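You operate a simulated robot arm through the tools that you are given. There is no shell and no other tool. Be economical: measure what you need, move in short steps, check, and stop when the job is done.

The job below is to be done with a simulated robot arm. You get a single attempt, and the scene is never put back.

TASK
Take the drier bottle on the assembly bench and put it away on the wooden step. Then take the green stick from the assembly bench and leave it on top of the brown banded boards there. Then open the tacks drawer, take the wooden scoop and put it inside, then shut the drawer. Then open the twine drawer, put the cup that says "Marek" from the low bench inside and shut the drawer again. Then put the chalk box from the low bench in the white store box. Then lift the cart flap open. The order counts. Set down upright: drier bottle, cup.
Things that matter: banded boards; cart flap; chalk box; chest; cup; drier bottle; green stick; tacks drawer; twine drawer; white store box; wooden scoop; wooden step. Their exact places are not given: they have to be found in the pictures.

Only the result counts: the job must be done as asked and must still hold three seconds after the hand-in. Knocking over, shifting, dropping, spilling or breaking anything else fails it.

THE ROBOT
A 6-joint arm with a two-finger parallel gripper on a trunk, on a base that drives. Base frame: it is fixed to the floor where the robot stands at the start and does not move with it; the origin is under the middle of the robot, x ahead of it, y to its left, z up; the surface under the hand at the start is at about z = 0.85. Readings come in m, degrees, newtons and seconds.
Its first joint turns from -166.0 to 166.0 degrees. Places, roughly: banded boards (16x20x10 cm) [0.5, 0.3, 0.9]; cart flap [-0.2, -2.7, 0.5]; chalk box [2.75, 0.75, 0.5]; chest [2.5, -0.4, 0.3]; cup [2.25, 0.5, 0.75]; drier bottle [0.75, -0.25, 1]; green stick [0.75, 0, 0.75]; tacks drawer [2.4, -0.6, 0.3]; twine drawer [2.4, -0.2, 0.5]; white store box (20x30x9 cm) [2.7, 1, 0.6]; wooden scoop (15x12x12 cm) [2.4, 0.2, 0.6]; wooden step (15x43 cm) [1.88, -3.1, 0.88]. Payload 3.91 kg.
The tool frame sits at the grasp point between the pads (the TCP): z along the fingers, y along the line on which they close. The tips reach 0.03 m beyond it. The gripper opens to 0.11 m. The fingers are 0.02 m wide and 0.01 m thick; the gripper's body (0.048 by 0.112 m) begins 0.055 m behind the TCP.
Orientation is told as [roll, pitch, yaw] about the base's x, y, z axes, in that order, counted from this pose: with the fingers straight down and closing along the base's y, the tool's x points along the base's -x, its y along +y and its z along -z.

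THE INTERFACE
- The arm moves only by the tool nudge_tool. Its argument "rows" is a list that holds one entry, the list of rows, each a list of 7 numbers: the closure, from 0 (fully open) to 1 (shut), then the shift along the tool's x, y, z in m, then the turn, a rotation vector about the tool's x, y, z in degrees. In form: [[[hand, tx, ty, tz, wx, wy, wz], ...]]. A call has 1 to 8 rows; each row is the pose to reach, as a shift and turn from the pose commanded when the call began, along the tool's axes at that moment. Rows are played at 5 a second. More than 0.05 m and 8.6 degrees between two rows, or a gripper value outside its range, and nothing of the call is played. A pose out of reach is approached as far as the arm can. The call stops where the force on the tool passes 40 N (or 10 N more than at its start, if that is more) or the arm is blocked; 0.2 s more then pass. The fingers move at their own pace (about 0.108 m/s each) and stop on an object; they squeeze with about 34 N. The grip force told is the motor's: it shows also when the fingers shut on nothing. Time passes only in rows, and 0.2 s behind the last, so rows that repeat a pose let the fingers close. The reply holds the time, the measured pose of the TCP, the force on the tool along the base axes, the opening and the grip force, in the units named above and with some noise, with the torque about the TCP (base axes, N m) and any sound that the robot's microphone picked up.
- Cameras (640 x 400 px; columns grow to the right, rows downward): "scene" is now at [0.6801, -0.0682, 1.2835]; the picture's right is [0.00, -0.17, 0.99], its down [-0.36, 0.92, 0.16] and it looks along [-0.93, -0.36, -0.06] (base axes); focal length 214 px, centre (320, 200). "wrist" rides on the gripper at [0.072, 0.017, -0.103] in the tool frame; the picture's right is [-0.23, 0.97, 0.00], its down [-0.76, -0.18, -0.62] and it looks along [-0.61, -0.14, 0.78] (tool axes); focal length 222 px, centre (320, 200).
- camera(camera): a new picture of that camera. The clock stands still meanwhile.
- roll_base(legs): drives the robot by 1 to 6 legs, each [ahead, left, turn to the left] in m, m and degrees, along the robot's own axes; the way and the turn of a leg run together, so that a leg with both is an arc; at most 1.5 m and 180 degrees a leg. The arm and the cameras ride along, it lands a little off, and it stops where it bumps. It gives what a move gives.
- turn_head(pan, tilt): turns the head with the scene camera to pan (to the left, within 80 degrees either way) and tilt (down, from -29 to 69), counted from straight ahead of the robot. It gives what a move gives.
- measure_at(camera, pixels): there is no depth. For up to 12 entries [column, row, z] of the newest picture of that camera ("zoom" is the newest enlarged one), the place [x, y] in the base frame at which the ray of that pixel passes the height z, good to about 0.003 m. The clock stands still meanwhile.
- close_up(camera, box): a new picture of the part [left, top, right, bottom] of that camera's present view, enlarged. The clock stands still meanwhile.
- finish_job(): hands the job in; it is judged then, once.

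Keep the steps short. Do not move on a guess: measure, check each grasp and each placing, and mend mistakes. In all there are 145 turns and 172 pictures (those below and enlarged ones count). Leave the gripper open and the arm clear of the work at the hand-in unless told otherwise, and finish with a single line.

The tools are called after "Call:" as a command line: name --argument value ..., lists and objects as JSON in quotes. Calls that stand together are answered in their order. nudge_tool: Moves the arm, as the interface text tells. Its arguments: {"type":"object","properties":{"rows":{"type":"array","items":{"type":"array","items":{"type":"array","items":{"type":"number"}}}}},"required":["rows"]} The other tools are called the same way: roll_base (legs) drives the base; turn_head (pan, tilt) turns the head that bears the scene camera; camera (camera) takes a picture; measure_at (camera, pixels) gives the place at which the rays of pixels pass given heights; close_up (camera, box) takes an enlarged picture of a part of a camera's view; finish_job () hands the job in.

At the start:

```text
t: 0.0
eef_pos: [0.6677, -0.0134, 1.1642]
tool_rot: [0.0, 0.0, 0.0]
contact_force: [-0.2, 0.4, -0.2]
moment: [-0.03, 0.02, 0.0]
grip_width: 0.11
finger_force: 0.1
robot x, y, heading: [0.0004, 0.0026, 0.0]
head pan, tilt: [-80.2, 68.8]
```

scene: 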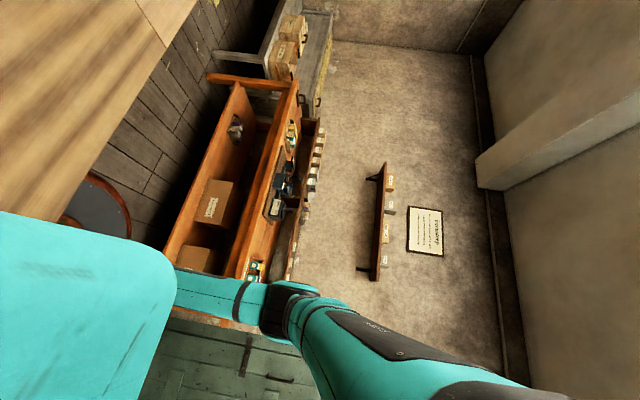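
wrist: 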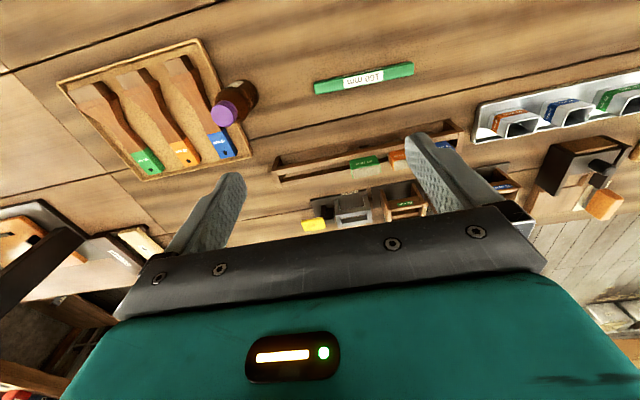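

I see the hand over the bench. First I turn the head to look at the work ahead.

Call:
turn_head --pan 0 --tilt 40

Call:
camera --camera "scene"

Call:
camera --camera "wrist"

```text
t: 1.5
eef_pos: [0.6669, -0.0125, 1.1631]
tool_rot: [0.1, 0.0, -0.1]
contact_force: [0.1, 1.1, -0.1]
moment: [-0.05, -0.01, 0.0]
grip_width: 0.11
finger_force: 0.0
robot x, y, heading: [0.0029, -0.0001, 0.1]
head pan, tilt: [0.0, 40.0]
```

```text
169 pictures are left
```

scene: 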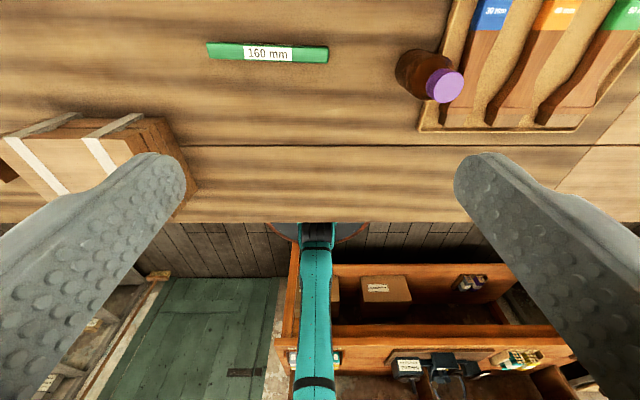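

```text
168 pictures are left
```

wrist: 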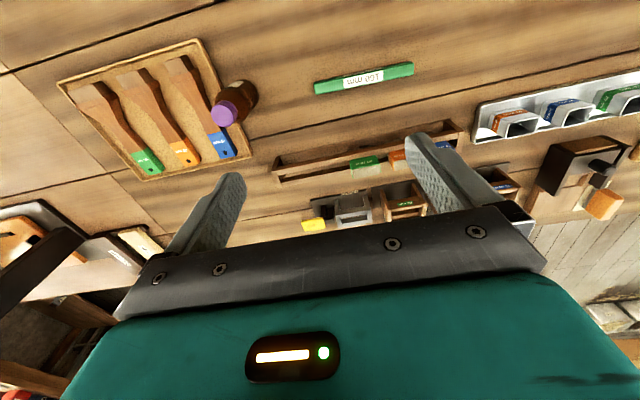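

The scene camera apparently rides near the hand. I check that both cameras agree by measuring the stick ends, the bottle and the boards at bench height.

Call:
measure_at --camera "scene" --pixels '[[208, 52, 0.86], [327, 54, 0.86], [268, 54, 0.86], [443, 85, 1.0], [443, 85, 0.95], [415, 72, 0.85], [60, 125, 0.95], [0, 200, 0.85], [200, 190, 0.85], [250, 222, 0.85]]'

Call:
measure_at --camera "wrist" --pixels '[[314, 88, 0.86], [414, 70, 0.86], [364, 78, 0.86], [225, 114, 1.0], [225, 114, 0.95], [240, 98, 0.85]]'

Call:
turn_head --pan 0 --tilt 0

Call:
camera --camera "scene"

```text
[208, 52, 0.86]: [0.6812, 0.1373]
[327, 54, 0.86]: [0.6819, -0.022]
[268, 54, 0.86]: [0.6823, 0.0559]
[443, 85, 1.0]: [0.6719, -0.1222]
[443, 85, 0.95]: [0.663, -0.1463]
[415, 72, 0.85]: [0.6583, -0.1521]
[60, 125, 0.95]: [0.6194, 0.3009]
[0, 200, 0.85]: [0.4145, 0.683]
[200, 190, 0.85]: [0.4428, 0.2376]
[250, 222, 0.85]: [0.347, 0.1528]
```

```text
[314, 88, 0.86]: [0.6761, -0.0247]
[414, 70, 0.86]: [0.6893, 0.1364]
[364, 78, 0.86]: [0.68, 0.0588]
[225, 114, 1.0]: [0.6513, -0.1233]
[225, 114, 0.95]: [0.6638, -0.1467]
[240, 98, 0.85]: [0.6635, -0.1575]
```

```text
t: 2.6
eef_pos: [0.6674, -0.0114, 1.1637]
tool_rot: [0.0, 0.0, 0.0]
contact_force: [-0.8, 0.3, 0.2]
moment: [-0.01, 0.0, 0.01]
grip_width: 0.11
finger_force: 0.1
robot x, y, heading: [0.0009, 0.0006, -0.1]
head pan, tilt: [0.0, 0.0]
```

```text
167 pictures are left
```

scene: 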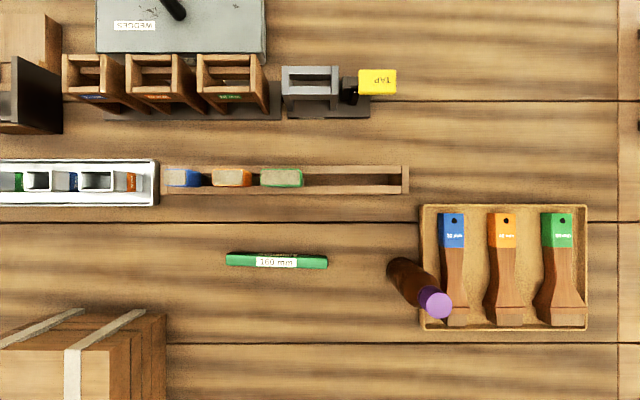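

Both agree. Now I enlarge the bottle and stick.

Call:
close_up --camera "scene" --box '[200, 190, 520, 390]'

Call:
measure_at --camera "scene" --pixels '[[435, 305, 0.95], [435, 305, 0.97], [398, 268, 0.85], [387, 270, 0.85], [405, 258, 0.85], [227, 260, 0.86], [327, 262, 0.86], [420, 330, 0.87], [420, 205, 0.87]]'

```text
2.00 times, centred on (360, 290) of scene
```

zoom: 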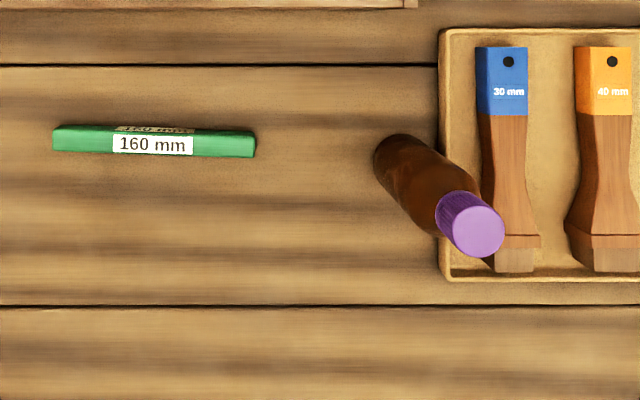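

```text
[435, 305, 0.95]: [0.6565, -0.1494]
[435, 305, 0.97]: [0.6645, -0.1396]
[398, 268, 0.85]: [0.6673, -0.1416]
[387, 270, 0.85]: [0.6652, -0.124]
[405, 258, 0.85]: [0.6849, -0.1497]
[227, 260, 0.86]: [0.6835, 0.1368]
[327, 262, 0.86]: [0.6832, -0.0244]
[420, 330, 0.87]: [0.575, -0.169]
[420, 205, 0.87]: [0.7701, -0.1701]
```

The bottle stands by the tray edge, its axis near [0.66,-0.147] with the cap top at about z 0.955. Before grasping it, I look around to know the ways to drive.

Call:
turn_head --pan 0 --tilt -29

Call:
camera --camera "scene"

Call:
turn_head --pan -80 --tilt 0

Call:
camera --camera "scene"

Call:
turn_head --pan 80 --tilt 0

Call:
camera --camera "scene"

```text
t: 3.5
eef_pos: [0.6679, -0.0136, 1.1637]
tool_rot: [0.0, 0.1, 0.1]
contact_force: [0.6, 0.5, 0.4]
moment: [0.02, 0.02, -0.01]
grip_width: 0.1099
finger_force: 0.0
robot x, y, heading: [-0.0025, 0.0003, -0.5]
head pan, tilt: [0.0, -28.6]
```

```text
165 pictures are left
```

scene: 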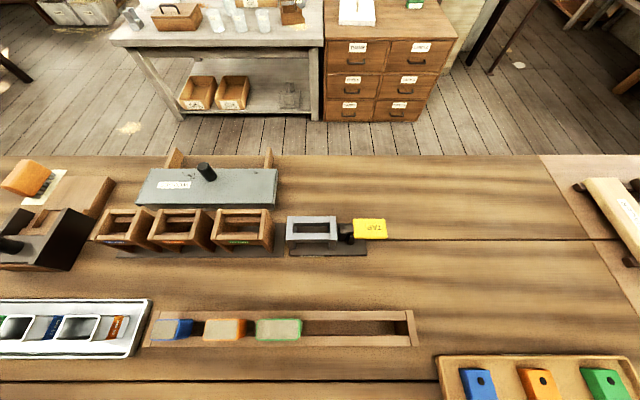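

```text
t: 5.1
eef_pos: [0.6676, -0.0133, 1.163]
tool_rot: [0.0, 0.0, 0.0]
contact_force: [-0.6, 0.4, -0.2]
moment: [-0.01, -0.02, 0.02]
grip_width: 0.1098
finger_force: 0.1
robot x, y, heading: [-0.0007, -0.001, -0.1]
head pan, tilt: [-80.0, 0.0]
```

```text
164 pictures are left
```

scene: 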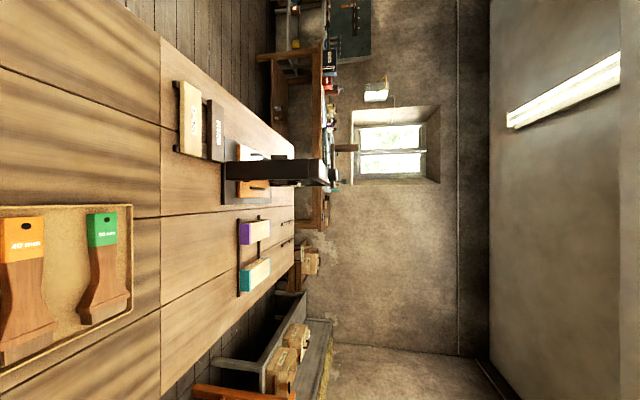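

```text
t: 7.5
eef_pos: [0.6677, -0.0141, 1.1615]
tool_rot: [0.0, 0.0, 0.0]
contact_force: [-0.5, 0.0, -0.3]
moment: [-0.01, -0.02, 0.05]
grip_width: 0.1098
finger_force: 0.0
robot x, y, heading: [0.0017, 0.0035, -0.1]
head pan, tilt: [80.0, 0.0]
```

```text
163 pictures are left
```

scene: 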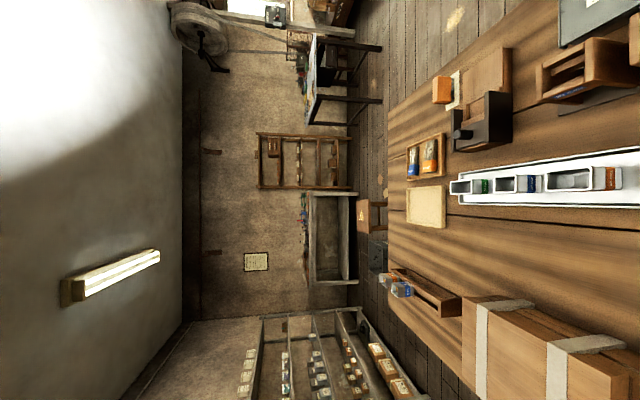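

I see the low bench and chest ahead across the aisle. Now I take the bottle: turn the fingers so that they close along x (clear of the tray), and go above it.

Call:
nudge_tool --rows '[[[0, 0.001, -0.017, 0.0, 0, 0, 8.5], [0, 0.002, -0.034, 0.0, 0, 0, 17], [0, 0.003, -0.051, 0.0, 0, 0, 25.5], [0, 0.004, -0.068, 0.0, 0, 0, 34], [0, 0.005, -0.085, 0.0, 0, 0, 42.5], [0, 0.006, -0.102, 0.0, 0, 0, 51], [0, 0.007, -0.119, 0.02, 0, 0, 59.5], [0, 0.007, -0.134, 0.05, 0, 0, 68]]]'

Call:
nudge_tool --rows '[[[0, 0, 0, 0.0, 0, 0, 8], [0, 0, 0, 0.03, 0, 0, 16], [0, 0, 0, 0.05, 0, 0, 22], [0, 0, 0, 0.05, 0, 0, 22]]]'

Call:
turn_head --pan 0 --tilt 20

Call:
camera --camera "scene"

Call:
camera --camera "wrist"

```text
t: 9.3
eef_pos: [0.6601, -0.1465, 1.1139]
tool_rot: [0.1, -0.1, -68.1]
contact_force: [-0.1, 0.1, -0.2]
moment: [0.0, 0.01, -0.01]
grip_width: 0.1099
finger_force: 0.0
robot x, y, heading: [-0.0005, -0.0005, 0.2]
head pan, tilt: [80.0, 0.0]
```

```text
t: 10.3
eef_pos: [0.6596, -0.147, 1.064]
tool_rot: [-0.1, -0.1, -90.1]
contact_force: [-0.3, 0.2, 0.4]
moment: [0.0, -0.02, -0.01]
grip_width: 0.1101
finger_force: 0.0
robot x, y, heading: [-0.0004, -0.0004, 0.1]
head pan, tilt: [80.0, 0.0]
```

```text
t: 11.8
eef_pos: [0.6605, -0.1475, 1.0643]
tool_rot: [-0.1, 0.0, -90.0]
contact_force: [0.4, 1.0, -0.1]
moment: [0.06, -0.01, 0.01]
grip_width: 0.1101
finger_force: 0.0
robot x, y, heading: [-0.0046, 0.0006, -0.2]
head pan, tilt: [0.0, 20.0]
```

```text
162 pictures are left
```

scene: 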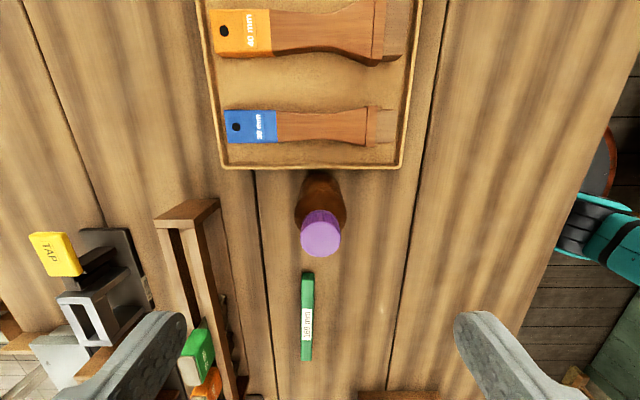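

```text
161 pictures are left
```

wrist: 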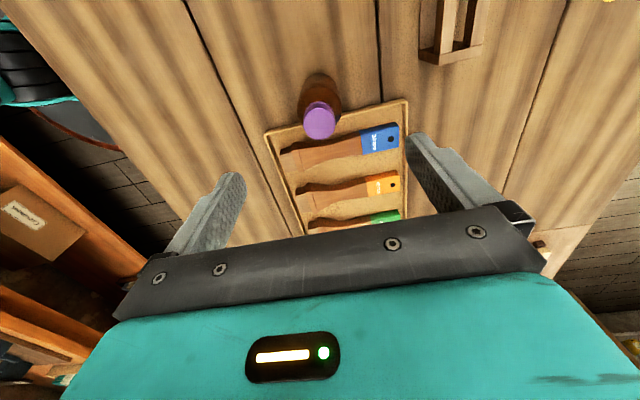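

The cap is at scene (320,233) and wrist (320,120). I measure it in both.

Call:
measure_at --camera "scene" --pixels '[[321, 234, 0.94], [321, 234, 0.95], [321, 234, 0.96], [301, 234, 0.95], [341, 234, 0.95], [297, 205, 0.9], [346, 205, 0.9], [320, 172, 0.85]]'

Call:
measure_at --camera "wrist" --pixels '[[320, 122, 0.94], [320, 122, 0.95], [320, 122, 0.96], [304, 122, 0.95], [336, 122, 0.95], [319, 72, 0.85]]'

```text
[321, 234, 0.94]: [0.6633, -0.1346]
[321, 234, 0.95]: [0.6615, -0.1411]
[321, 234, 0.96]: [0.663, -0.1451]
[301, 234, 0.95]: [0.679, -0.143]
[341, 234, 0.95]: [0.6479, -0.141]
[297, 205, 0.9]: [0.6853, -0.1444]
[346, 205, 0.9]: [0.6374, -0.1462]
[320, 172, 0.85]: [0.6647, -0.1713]
```

```text
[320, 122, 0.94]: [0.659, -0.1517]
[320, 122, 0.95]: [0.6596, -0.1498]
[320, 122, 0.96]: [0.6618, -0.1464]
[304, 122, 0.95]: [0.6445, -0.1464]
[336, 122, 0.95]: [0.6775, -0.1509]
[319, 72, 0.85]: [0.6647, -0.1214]
```

Bottle axis [0.662,-0.146], top about 0.96, 48 mm thick. I go down to z 0.912 and close.

Call:
nudge_tool --rows '[[[0, 0, 0.002, 0.04, 0, 0, 0], [0, 0, 0.002, 0.08, 0, 0, 0], [0, 0, 0.002, 0.12, 0, 0, 0], [0, 0, 0.002, 0.152, 0, 0, 0], [0.5, 0, 0.002, 0.152, 0, 0, 0], [1, 0, 0.002, 0.152, 0, 0, 0], [1, 0, 0.002, 0.152, 0, 0, 0], [1, 0, 0.002, 0.152, 0, 0, 0]]]'

Call:
camera --camera "scene"

```text
t: 13.7
eef_pos: [0.6607, -0.1472, 0.9127]
tool_rot: [0.0, -0.1, -90.0]
contact_force: [0.9, 0.1, 0.9]
moment: [0.01, 0.02, -0.02]
grip_width: 0.0472
finger_force: 34.1
robot x, y, heading: [0.0004, 0.001, -0.2]
head pan, tilt: [0.0, 20.0]
```

```text
160 pictures are left
```

scene: 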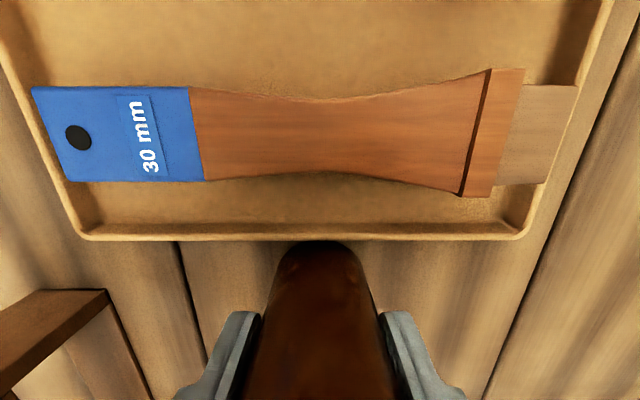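

Gripped at 47 mm. I lift straight up.

Call:
nudge_tool --rows '[[[1, 0, 0, -0.03, 0, 0, 0], [1, 0, 0, -0.07, 0, 0, 0], [1, 0, 0, -0.12, 0, 0, 0], [1, 0, 0, -0.16, 0, 0, 0], [1, 0, 0, -0.2, 0, 0, 0], [1, 0, 0, -0.24, 0, 0, 0], [1, 0, 0, -0.28, 0, 0, 0], [1, 0, 0, -0.28, 0, 0, 0]]]'

Call:
turn_head --pan 0 --tilt -29

Call:
camera --camera "scene"

Call:
turn_head --pan 80 --tilt 0

Call:
camera --camera "scene"

```text
t: 15.4
eef_pos: [0.6637, -0.1481, 1.1898]
tool_rot: [0.0, 0.0, -90.1]
contact_force: [-0.1, -0.3, -3.3]
moment: [0.02, 0.0, 0.01]
grip_width: 0.0475
finger_force: 33.8
robot x, y, heading: [-0.0043, -0.0014, 0.1]
head pan, tilt: [0.0, 20.0]
```

```text
t: 16.6
eef_pos: [0.6633, -0.1481, 1.1904]
tool_rot: [0.0, 0.0, -90.1]
contact_force: [0.5, 0.1, -1.7]
moment: [0.02, 0.01, 0.02]
grip_width: 0.0472
finger_force: 33.7
robot x, y, heading: [0.0007, -0.0017, 0.0]
head pan, tilt: [0.0, -28.6]
```

```text
159 pictures are left
```

scene: 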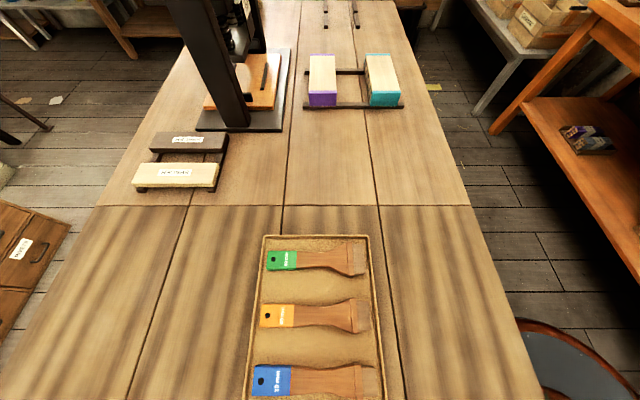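

```text
t: 18.1
eef_pos: [0.6634, -0.1477, 1.1901]
tool_rot: [0.0, 0.0, -90.0]
contact_force: [0.7, 0.6, -3.1]
moment: [-0.01, -0.01, 0.01]
grip_width: 0.0473
finger_force: 34.2
robot x, y, heading: [0.001, -0.0043, -0.1]
head pan, tilt: [80.0, 0.0]
```

```text
158 pictures are left
```

scene: 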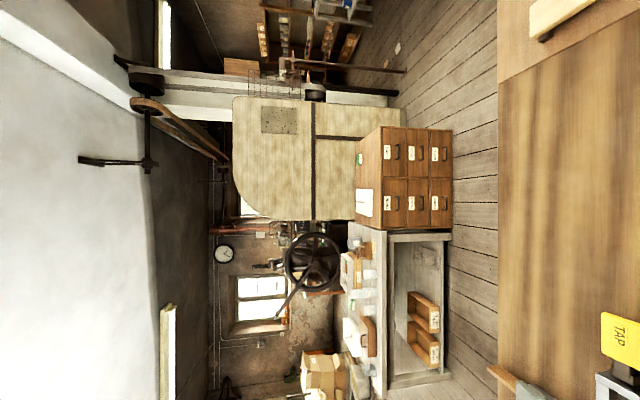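

Bottle held. I need a map for driving, so I look again down the bench and measure bench edges and floor features.

Call:
turn_head --pan 0 --tilt -29

Call:
camera --camera "scene"

Call:
measure_at --camera "scene" --pixels '[[300, 1, 0.85], [468, 205, 0.85], [95, 205, 0.85], [390, 2, 0.85], [188, 60, 0.85], [5, 345, 0.0], [490, 132, 0.0], [473, 113, 0.0], [520, 100, 0.5], [635, 280, 0.5], [500, 130, 0.3], [560, 330, 0.4]]'

Call:
turn_head --pan -80 --tilt 0

Call:
camera --camera "scene"

Call:
turn_head --pan -45 --tilt 0

Call:
camera --camera "scene"

```text
t: 19.7
eef_pos: [0.6628, -0.1474, 1.1909]
tool_rot: [0.1, 0.1, -90.0]
contact_force: [0.0, 0.3, -1.9]
moment: [0.03, -0.07, -0.02]
grip_width: 0.0473
finger_force: 33.9
robot x, y, heading: [0.0004, -0.0011, 0.1]
head pan, tilt: [0.0, -28.6]
```

```text
157 pictures are left
```

scene: 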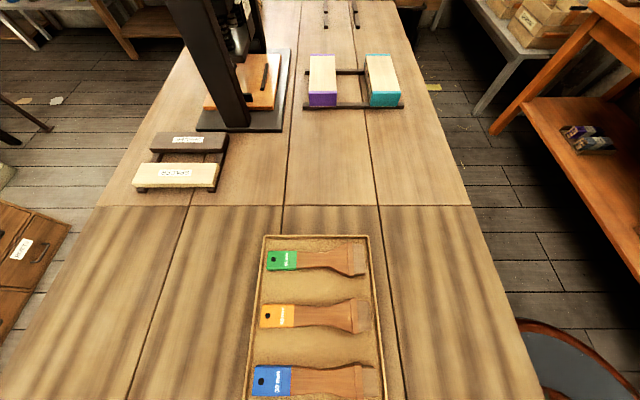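

```text
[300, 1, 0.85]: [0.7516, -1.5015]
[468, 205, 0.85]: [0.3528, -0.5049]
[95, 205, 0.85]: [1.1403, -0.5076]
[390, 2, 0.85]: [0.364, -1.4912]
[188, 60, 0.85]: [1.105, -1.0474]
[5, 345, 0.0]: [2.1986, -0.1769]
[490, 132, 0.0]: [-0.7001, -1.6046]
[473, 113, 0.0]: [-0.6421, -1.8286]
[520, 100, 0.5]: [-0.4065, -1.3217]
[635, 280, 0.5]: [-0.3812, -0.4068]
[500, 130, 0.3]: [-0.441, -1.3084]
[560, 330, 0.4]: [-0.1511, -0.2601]
```

```text
t: 21.2
eef_pos: [0.6626, -0.1492, 1.19]
tool_rot: [0.0, 0.0, -90.0]
contact_force: [0.2, -1.1, -3.3]
moment: [-0.01, -0.06, 0.0]
grip_width: 0.047
finger_force: 34.2
robot x, y, heading: [-0.0005, -0.0009, 0.0]
head pan, tilt: [-80.0, 0.0]
```

```text
156 pictures are left
```

scene: 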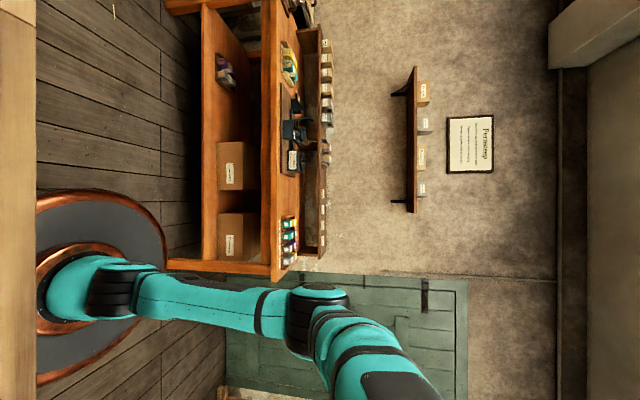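

```text
t: 22.2
eef_pos: [0.6634, -0.1479, 1.1897]
tool_rot: [0.0, 0.0, -90.0]
contact_force: [0.1, 0.5, -2.3]
moment: [-0.04, 0.02, -0.02]
grip_width: 0.0476
finger_force: 34.0
robot x, y, heading: [-0.0016, 0.0007, 0.1]
head pan, tilt: [-45.0, 0.0]
```

```text
155 pictures are left
```

scene: 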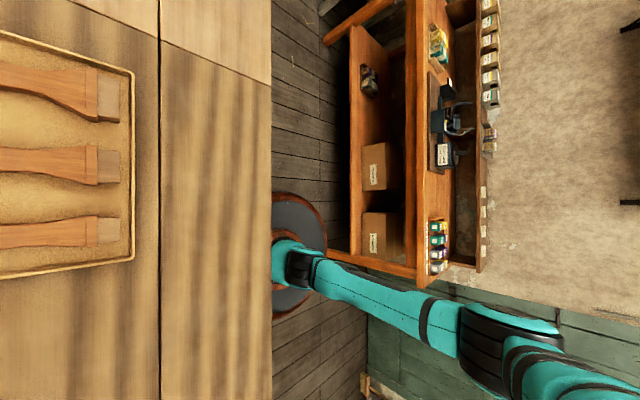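

I measure the base disc and the red bench's edges in this picture.

Call:
measure_at --camera "scene" --pixels '[[327, 235, 0.1], [300, 192, 0.1], [285, 318, 0.1], [327, 235, 0.25], [300, 192, 0.25], [285, 318, 0.25], [350, 250, 0.4], [352, 30, 0.4], [325, 40, 0.0], [333, 250, 0.0], [415, 275, 0.8]]'

```text
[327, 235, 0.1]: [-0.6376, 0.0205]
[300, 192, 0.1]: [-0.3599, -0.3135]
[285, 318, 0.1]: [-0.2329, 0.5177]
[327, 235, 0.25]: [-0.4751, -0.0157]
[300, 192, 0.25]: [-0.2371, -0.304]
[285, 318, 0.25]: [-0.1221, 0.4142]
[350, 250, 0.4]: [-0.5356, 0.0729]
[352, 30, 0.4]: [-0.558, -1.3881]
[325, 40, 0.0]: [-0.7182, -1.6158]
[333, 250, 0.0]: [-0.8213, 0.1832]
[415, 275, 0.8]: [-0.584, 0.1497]
```

The base disc is about 0.31 m in radius; the aisle runs from x 0.35 to about -0.5. I back off 6 cm, turn right 90° and look along the aisle.

Call:
roll_base --legs '[[-0.07, 0, 0], [0, 0, -90]]'

Call:
turn_head --pan 0 --tilt -29

Call:
camera --camera "scene"

Call:
turn_head --pan 80 --tilt 0

Call:
camera --camera "scene"

```text
t: 27.1
eef_pos: [-0.2258, -0.6614, 1.1909]
tool_rot: [0.0, 0.1, 179.4]
contact_force: [-0.9, 0.4, -3.3]
moment: [0.01, 0.0, -0.03]
grip_width: 0.0472
finger_force: 34.5
robot x, y, heading: [-0.0735, -0.002, -90.8]
head pan, tilt: [-45.0, 0.0]
```

```text
t: 28.2
eef_pos: [-0.2259, -0.6611, 1.1904]
tool_rot: [0.0, 0.1, 179.4]
contact_force: [0.2, 0.4, -1.8]
moment: [0.0, 0.01, 0.01]
grip_width: 0.047
finger_force: 33.7
robot x, y, heading: [-0.0687, -0.003, -90.5]
head pan, tilt: [0.0, -28.6]
```

```text
154 pictures are left
```

scene: 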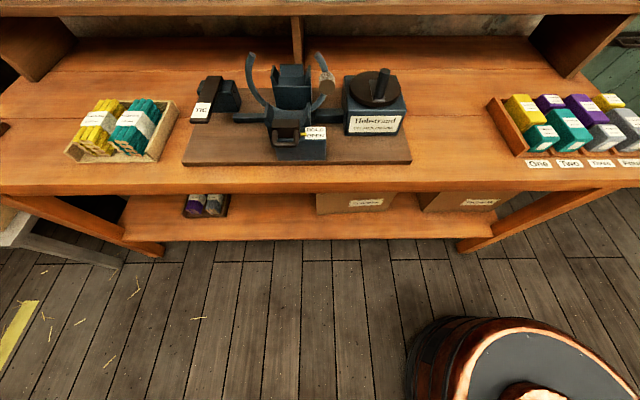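

```text
t: 29.7
eef_pos: [-0.2251, -0.6624, 1.1896]
tool_rot: [0.0, 0.1, 179.4]
contact_force: [-0.1, 0.0, -2.9]
moment: [0.03, -0.01, 0.05]
grip_width: 0.0473
finger_force: 33.9
robot x, y, heading: [-0.0687, 0.0032, -90.8]
head pan, tilt: [80.0, 0.0]
```

```text
153 pictures are left
```

scene: 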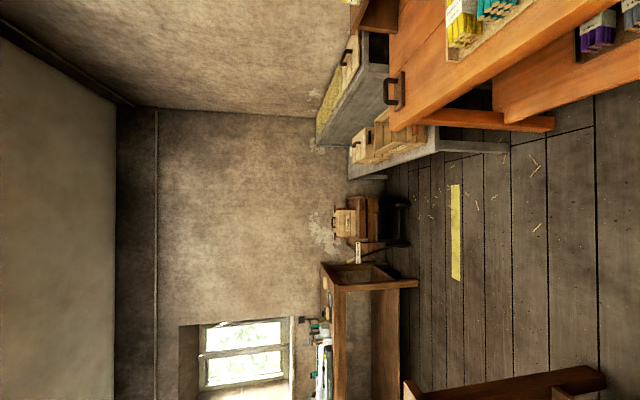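

The cart is against the far (-y) wall at about (365,220), a wooden table right of it. I turn the hand back so that the camera looks along the heading.

Call:
nudge_tool --rows '[[[1, 0, 0, 0, 0, 0, -8.5], [1, 0, 0, 0, 0, 0, -17], [1, 0, 0, 0, 0, 0, -25.5], [1, 0, 0, 0, 0, 0, -34], [1, 0, 0, 0, 0, 0, -42.5], [1, 0, 0, 0, 0, 0, -51], [1, 0, 0, 0, 0, 0, -59.5], [1, 0, 0, 0, 0, 0, -68]]]'

Call:
nudge_tool --rows '[[[1, 0, 0, 0, 0, 0, -8], [1, 0, 0, 0, 0, 0, -16], [1, 0, 0, 0, 0, 0, -22]]]'

Call:
roll_base --legs '[[1.0, 0, 0]]'

Call:
turn_head --pan 0 --tilt -29

Call:
camera --camera "scene"

Call:
turn_head --pan 80 --tilt 0

Call:
camera --camera "scene"

```text
t: 31.5
eef_pos: [-0.2249, -0.6636, 1.1903]
tool_rot: [0.1, 0.0, -112.5]
contact_force: [-0.2, 1.2, -2.5]
moment: [-0.01, 0.01, 0.0]
grip_width: 0.0471
finger_force: 33.5
robot x, y, heading: [-0.07, -0.0001, -90.7]
head pan, tilt: [80.0, 0.0]
```

```text
t: 32.3
eef_pos: [-0.2259, -0.6626, 1.1906]
tool_rot: [0.0, 0.0, -90.5]
contact_force: [-0.2, 0.0, -2.4]
moment: [-0.01, -0.02, -0.01]
grip_width: 0.047
finger_force: 34.4
robot x, y, heading: [-0.0687, -0.0015, -90.7]
head pan, tilt: [80.0, 0.0]
```

```text
t: 37.5
eef_pos: [-0.2198, -1.6619, 1.1911]
tool_rot: [-0.1, -0.1, -89.8]
contact_force: [0.4, 0.9, -1.4]
moment: [-0.02, 0.02, 0.01]
grip_width: 0.0471
finger_force: 33.6
robot x, y, heading: [-0.0756, -0.9984, -89.9]
head pan, tilt: [80.0, 0.0]
```

```text
t: 39.0
eef_pos: [-0.22, -1.6617, 1.1904]
tool_rot: [0.0, 0.0, -89.8]
contact_force: [-0.2, -0.6, -1.4]
moment: [-0.03, -0.02, -0.01]
grip_width: 0.0473
finger_force: 34.1
robot x, y, heading: [-0.0733, -1.0, -89.4]
head pan, tilt: [0.0, -28.6]
```

```text
152 pictures are left
```

scene: 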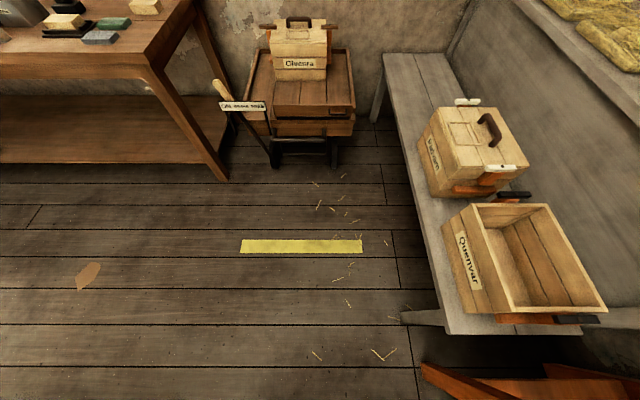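

```text
t: 40.6
eef_pos: [-0.2201, -1.6628, 1.1915]
tool_rot: [0.1, 0.1, -89.8]
contact_force: [0.0, -0.2, -1.9]
moment: [0.01, -0.03, -0.02]
grip_width: 0.0471
finger_force: 34.0
robot x, y, heading: [-0.0729, -0.9998, -89.9]
head pan, tilt: [80.0, 0.0]
```

```text
151 pictures are left
```

scene: 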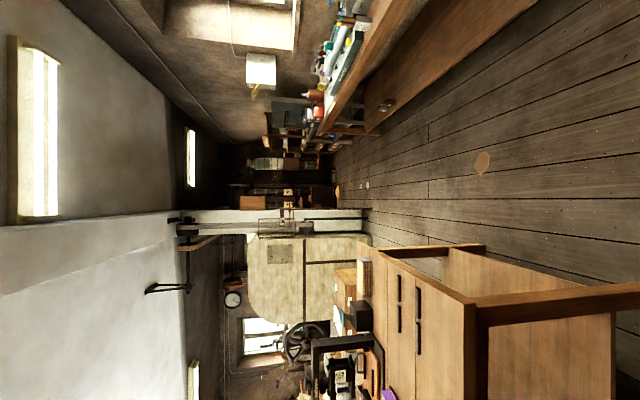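

I see the table along the -y wall and the end of the assembly bench. I measure the aisle between them.

Call:
measure_at --camera "scene" --pixels '[[470, 310, 0.85], [372, 262, 0.85], [362, 243, 0.85], [640, 288, 0.8], [612, 395, 0.0], [480, 247, 0.0], [530, 5, 0.85], [372, 133, 0.85], [380, 132, 0.85]]'

Call:
turn_head --pan 50 --tilt -20

Call:
camera --camera "scene"

```text
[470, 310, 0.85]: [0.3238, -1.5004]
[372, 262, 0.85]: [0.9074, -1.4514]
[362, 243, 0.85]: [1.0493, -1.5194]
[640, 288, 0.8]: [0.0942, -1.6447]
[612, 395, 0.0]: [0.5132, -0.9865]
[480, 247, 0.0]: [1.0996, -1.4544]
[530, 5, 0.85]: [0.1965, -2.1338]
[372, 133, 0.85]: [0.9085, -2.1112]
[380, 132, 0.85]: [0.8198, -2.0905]
```

```text
t: 41.5
eef_pos: [-0.2196, -1.6622, 1.1906]
tool_rot: [0.0, -0.1, -89.8]
contact_force: [0.7, 0.1, -2.6]
moment: [0.02, 0.01, 0.02]
grip_width: 0.0473
finger_force: 33.8
robot x, y, heading: [-0.0731, -0.9993, -89.5]
head pan, tilt: [50.0, -20.0]
```

```text
150 pictures are left
```

scene: 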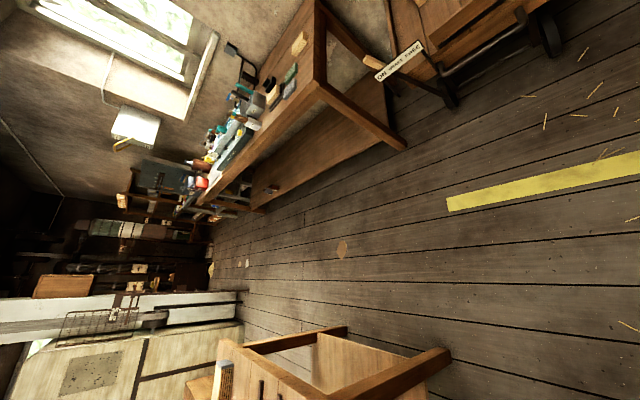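

Call:
measure_at --camera "scene" --pixels '[[400, 148, 0.0], [250, 210, 0.0], [320, 88, 0.85], [320, 88, 0.75], [215, 205, 0.85], [450, 355, 0.0], [345, 330, 0.0], [450, 108, 0.0], [450, 208, 0.0], [342, 249, 0.0]]'

```text
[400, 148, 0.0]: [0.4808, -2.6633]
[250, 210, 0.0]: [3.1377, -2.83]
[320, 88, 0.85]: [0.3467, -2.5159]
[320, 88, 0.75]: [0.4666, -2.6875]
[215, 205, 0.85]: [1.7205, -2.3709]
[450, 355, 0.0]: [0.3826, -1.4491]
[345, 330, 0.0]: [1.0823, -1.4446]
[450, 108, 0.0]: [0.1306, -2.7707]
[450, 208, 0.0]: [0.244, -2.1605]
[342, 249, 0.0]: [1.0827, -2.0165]
```

The table front is at about y -2.66 and the bench ends at y -1.45, so there is a 1.2 m aisle. I drive to y -1.95, turn left and look along +x.

Call:
roll_base --legs '[[0.95, 0, 0], [0, 0, 90]]'

Call:
turn_head --pan 0 --tilt -29

Call:
camera --camera "scene"

Call:
turn_head --pan -60 --tilt -29

Call:
camera --camera "scene"

```text
t: 50.2
eef_pos: [0.587, -2.1309, 1.191]
tool_rot: [0.0, 0.0, -2.5]
contact_force: [0.1, 0.3, -2.9]
moment: [0.05, -0.01, 0.01]
grip_width: 0.0471
finger_force: 34.7
robot x, y, heading: [-0.0671, -1.9501, -2.7]
head pan, tilt: [50.0, -20.0]
```

```text
t: 51.4
eef_pos: [0.5864, -2.1301, 1.1908]
tool_rot: [0.0, 0.0, -2.4]
contact_force: [0.6, 0.0, -2.2]
moment: [0.01, -0.02, 0.01]
grip_width: 0.047
finger_force: 34.2
robot x, y, heading: [-0.0747, -1.9512, -2.3]
head pan, tilt: [0.0, -28.6]
```

```text
149 pictures are left
```

scene: 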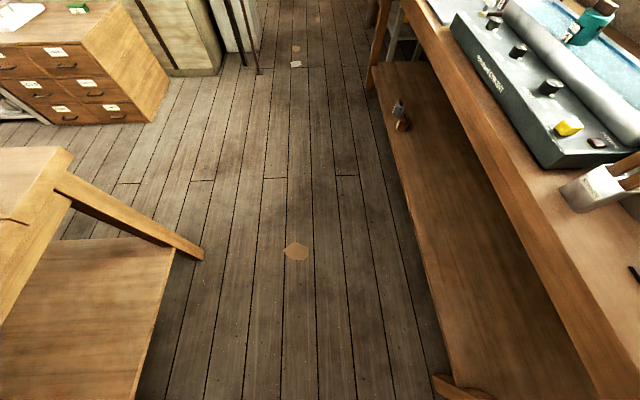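

```text
t: 52.7
eef_pos: [0.5869, -2.1294, 1.1911]
tool_rot: [-0.1, 0.0, -2.6]
contact_force: [-0.7, 0.0, -1.7]
moment: [0.01, 0.05, 0.01]
grip_width: 0.0467
finger_force: 34.2
robot x, y, heading: [-0.0695, -1.9505, -2.7]
head pan, tilt: [-60.0, -28.6]
```

```text
148 pictures are left
```

scene: 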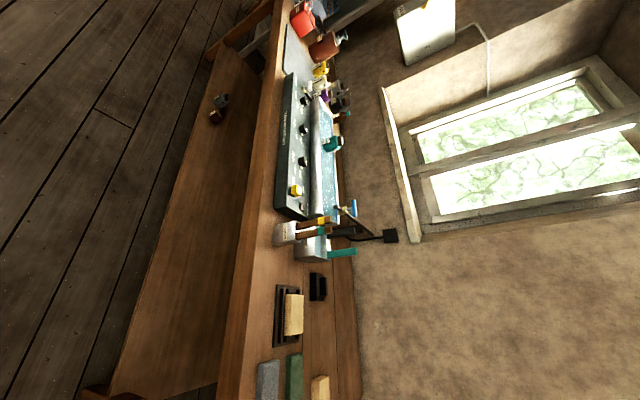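

The way along +x is clear. I drive 1.5 m ahead (correcting 2.6° heading) and look to the right.

Call:
roll_base --legs '[[0, 0, 2.6], [1.5, 0, 0]]'

Call:
turn_head --pan -45 --tilt 0

Call:
camera --camera "scene"

Call:
turn_head --pan 0 --tilt -29

Call:
camera --camera "scene"

```text
t: 60.5
eef_pos: [2.0952, -2.0822, 1.191]
tool_rot: [0.0, 0.0, 0.7]
contact_force: [-0.8, 0.6, -2.5]
moment: [-0.02, -0.03, 0.0]
grip_width: 0.047
finger_force: 34.3
robot x, y, heading: [1.4279, -1.9422, 0.9]
head pan, tilt: [-60.0, -28.6]
```

```text
t: 61.5
eef_pos: [2.0943, -2.0822, 1.1899]
tool_rot: [0.0, -0.1, 0.7]
contact_force: [0.3, -0.7, -2.2]
moment: [-0.04, 0.04, 0.03]
grip_width: 0.047
finger_force: 34.1
robot x, y, heading: [1.4335, -1.942, 0.6]
head pan, tilt: [-45.0, 0.0]
```

```text
147 pictures are left
```

scene: 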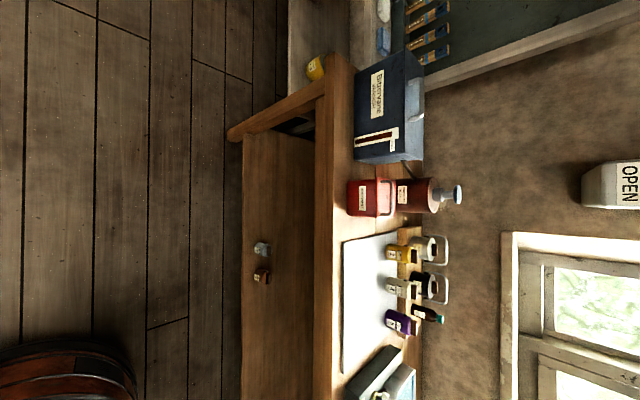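

```text
t: 62.6
eef_pos: [2.0954, -2.0816, 1.1901]
tool_rot: [0.0, 0.0, 0.7]
contact_force: [-0.1, -0.1, -1.0]
moment: [-0.03, 0.0, 0.03]
grip_width: 0.0472
finger_force: 33.8
robot x, y, heading: [1.4283, -1.9415, 0.7]
head pan, tilt: [0.0, -28.6]
```

```text
146 pictures are left
```

scene: 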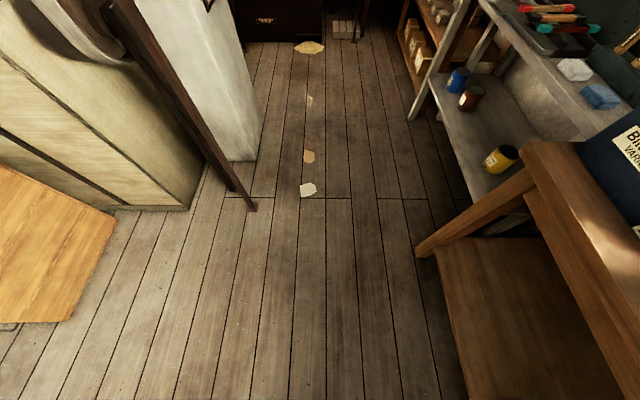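

The wooden step holds jars at scene (410,290) in the sideways picture. I drive 0.42 m further, turn right 90° and look at it.

Call:
roll_base --legs '[[0.42, 0, 0], [0, 0, -91]]'

Call:
camera --camera "scene"

Call:
camera --camera "wrist"

```text
t: 69.0
eef_pos: [1.6861, -2.5985, 1.1899]
tool_rot: [0.0, 0.0, -91.3]
contact_force: [-0.4, -0.4, -1.4]
moment: [0.0, 0.01, -0.03]
grip_width: 0.0468
finger_force: 34.1
robot x, y, heading: [1.846, -1.9347, -91.2]
head pan, tilt: [0.0, -28.6]
```

```text
145 pictures are left
```

scene: 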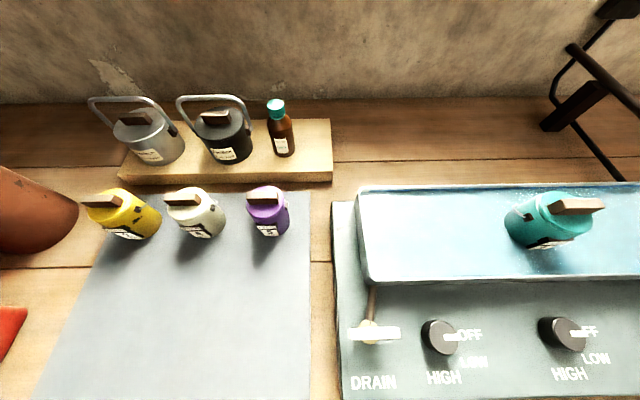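

```text
144 pictures are left
```

wrist: 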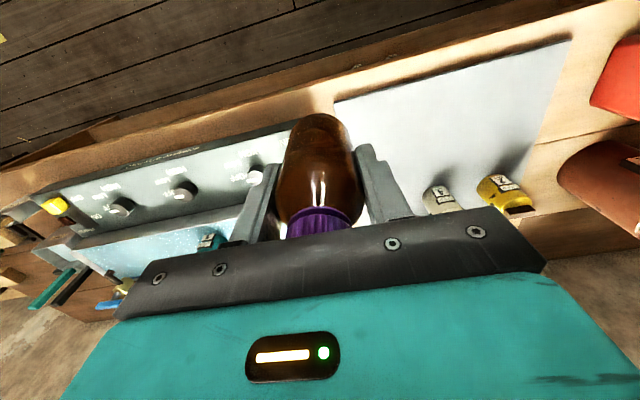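

The step with two kettles and a teal-capped bottle; free space at its right end and front strip. I measure.

Call:
close_up --camera "scene" --box '[80, 80, 400, 280]'

Call:
measure_at --camera "scene" --pixels '[[332, 178, 0.88], [330, 120, 0.88], [120, 179, 0.88], [297, 150, 0.88], [282, 157, 0.88], [268, 150, 0.88], [277, 105, 1.0], [277, 105, 0.97], [332, 183, 0.85], [310, 195, 0.85], [285, 225, 0.85]]'

```text
2.00 times, centred on (240, 180) of scene
```

zoom: 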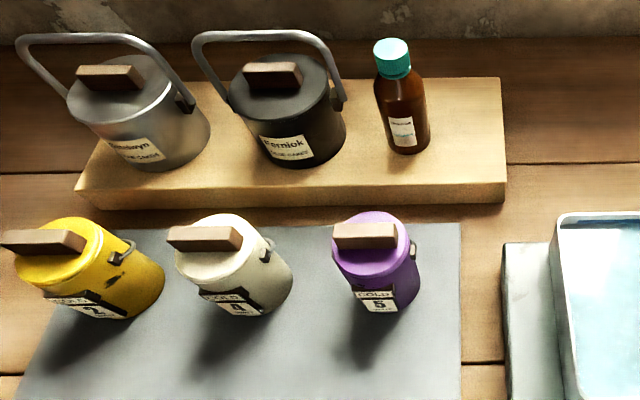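

```text
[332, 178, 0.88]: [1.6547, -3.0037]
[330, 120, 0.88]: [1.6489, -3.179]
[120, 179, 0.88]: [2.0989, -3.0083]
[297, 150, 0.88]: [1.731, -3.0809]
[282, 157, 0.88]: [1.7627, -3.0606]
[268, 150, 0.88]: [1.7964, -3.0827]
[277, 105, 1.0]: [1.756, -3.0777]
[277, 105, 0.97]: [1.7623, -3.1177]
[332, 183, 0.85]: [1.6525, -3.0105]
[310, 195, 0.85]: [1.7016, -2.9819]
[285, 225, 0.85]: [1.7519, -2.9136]
```

The step's free end is x 1.65–1.735; I'll set the bottle at about [1.69,-3.08]. I drive 0.33 m closer and turn the hand 90° so the fingers close along y.

Call:
roll_base --legs '[[0.33, 0, 0]]'

Call:
nudge_tool --rows '[[[1, 0, 0, 0, 0, 0, -8.5], [1, 0, 0, 0, 0, 0, -17], [1, 0, 0, 0, 0, 0, -25.5], [1, 0, 0, 0, 0, 0, -34], [1, 0, 0, 0, 0, 0, -42.5], [1, 0, 0, 0, 0, 0, -51], [1, 0, 0, 0, 0, 0, -59.5], [1, 0, 0, 0, 0, 0, -68]]]'

Call:
nudge_tool --rows '[[[1, 0, 0, 0, 0, 0, -8], [1, 0, 0, 0, 0, 0, -16], [1, 0, 0, 0, 0, 0, -22]]]'

Call:
turn_head --pan 0 --tilt 20

Call:
camera --camera "scene"

Call:
camera --camera "wrist"

```text
t: 71.2
eef_pos: [1.6764, -2.9271, 1.1911]
tool_rot: [0.0, 0.0, -91.4]
contact_force: [-0.4, 0.6, -1.8]
moment: [0.03, 0.0, -0.01]
grip_width: 0.0472
finger_force: 34.5
robot x, y, heading: [1.8399, -2.2644, -91.3]
head pan, tilt: [0.0, -28.6]
```

```text
t: 73.0
eef_pos: [1.6759, -2.9269, 1.1911]
tool_rot: [0.1, 0.0, -23.3]
contact_force: [-0.2, -0.3, -2.0]
moment: [0.0, 0.0, 0.01]
grip_width: 0.0469
finger_force: 34.0
robot x, y, heading: [1.8413, -2.2643, -91.2]
head pan, tilt: [0.0, -28.6]
```

```text
t: 73.8
eef_pos: [1.6761, -2.9261, 1.1904]
tool_rot: [0.0, 0.0, -1.4]
contact_force: [-0.2, 0.1, -2.5]
moment: [0.0, 0.01, -0.01]
grip_width: 0.0468
finger_force: 34.3
robot x, y, heading: [1.8416, -2.269, -91.6]
head pan, tilt: [0.0, -28.6]
```

```text
t: 75.0
eef_pos: [1.6758, -2.9256, 1.1919]
tool_rot: [0.0, 0.0, -1.7]
contact_force: [-0.5, 0.1, -2.4]
moment: [-0.05, 0.02, 0.04]
grip_width: 0.0469
finger_force: 34.1
robot x, y, heading: [1.842, -2.2675, -91.2]
head pan, tilt: [0.0, 20.0]
```

```text
142 pictures are left
```

scene: 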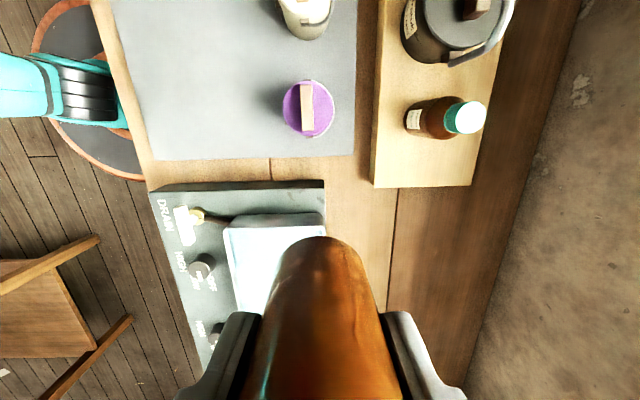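

```text
141 pictures are left
```

wrist: 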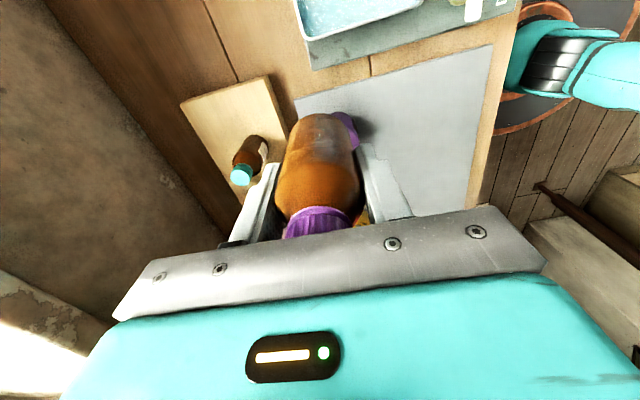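

Both cameras see the step end now; I measure its corners in both, to find its height and place.

Call:
measure_at --camera "scene" --pixels '[[374, 184, 0.88], [469, 184, 0.88], [374, 184, 0.89], [469, 184, 0.89], [374, 184, 0.9], [469, 184, 0.9], [466, 117, 0.99], [430, 137, 0.89], [420, 118, 0.89]]'

Call:
measure_at --camera "wrist" --pixels '[[180, 103, 0.88], [269, 76, 0.88], [180, 103, 0.89], [269, 76, 0.89], [180, 103, 0.9], [269, 76, 0.9], [241, 177, 0.99], [253, 136, 0.89]]'

```text
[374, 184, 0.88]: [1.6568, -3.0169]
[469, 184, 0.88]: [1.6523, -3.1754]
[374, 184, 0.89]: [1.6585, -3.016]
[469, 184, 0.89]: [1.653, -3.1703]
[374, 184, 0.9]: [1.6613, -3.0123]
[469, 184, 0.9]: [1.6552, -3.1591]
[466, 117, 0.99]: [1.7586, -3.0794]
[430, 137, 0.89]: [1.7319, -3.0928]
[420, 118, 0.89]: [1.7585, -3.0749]
```

```text
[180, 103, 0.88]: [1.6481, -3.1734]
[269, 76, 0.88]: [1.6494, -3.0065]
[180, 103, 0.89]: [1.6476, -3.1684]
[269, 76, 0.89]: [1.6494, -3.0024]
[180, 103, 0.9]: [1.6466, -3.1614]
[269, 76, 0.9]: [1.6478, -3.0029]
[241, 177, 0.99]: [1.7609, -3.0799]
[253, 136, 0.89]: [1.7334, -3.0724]
```

Target [1.692,-3.09]. I move above it and part-way down.

Call:
nudge_tool --rows '[[[1, -0.005, -0.045, 0, 0, 0, 0], [1, -0.01, -0.09, 0, 0, 0, 0], [1, -0.016, -0.13, 0, 0, 0, 0.8], [1, -0.0203, -0.1636, 0, 0, 0, 1.5], [1, -0.0203, -0.1636, 0.045, 0, 0, 1.5], [1, -0.0203, -0.1636, 0.09, 0, 0, 1.5], [1, -0.0203, -0.1636, 0.13, 0, 0, 1.5], [1, -0.0203, -0.1636, 0.17, 0, 0, 1.5]]]'

Call:
camera --camera "scene"

Call:
camera --camera "wrist"

```text
t: 76.8
eef_pos: [1.6916, -3.0897, 1.0236]
tool_rot: [0.0, 0.0, -2.9]
contact_force: [0.6, 0.1, -1.6]
moment: [-0.03, -0.03, -0.01]
grip_width: 0.0469
finger_force: 34.5
robot x, y, heading: [1.841, -2.2697, -91.5]
head pan, tilt: [0.0, 20.0]
```

```text
140 pictures are left
```

scene: 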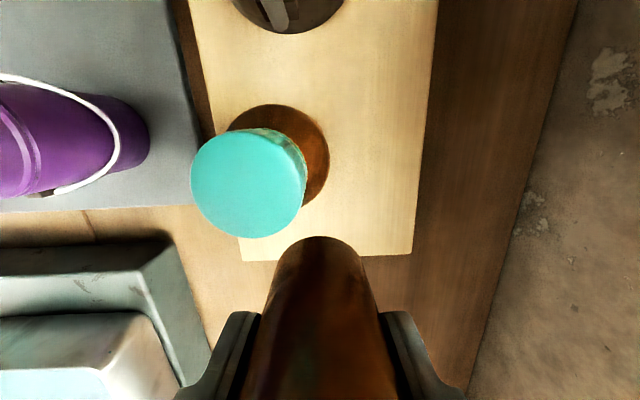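

```text
139 pictures are left
```

wrist: 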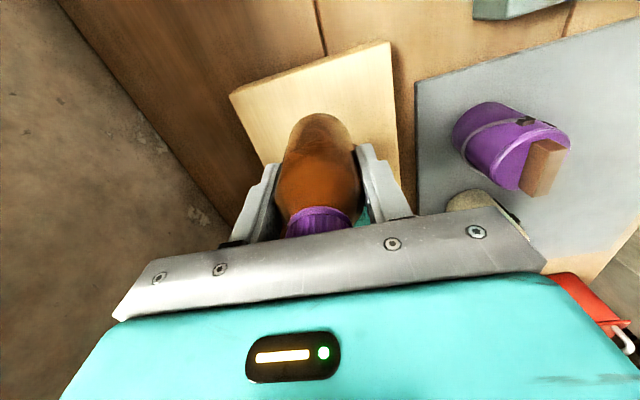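

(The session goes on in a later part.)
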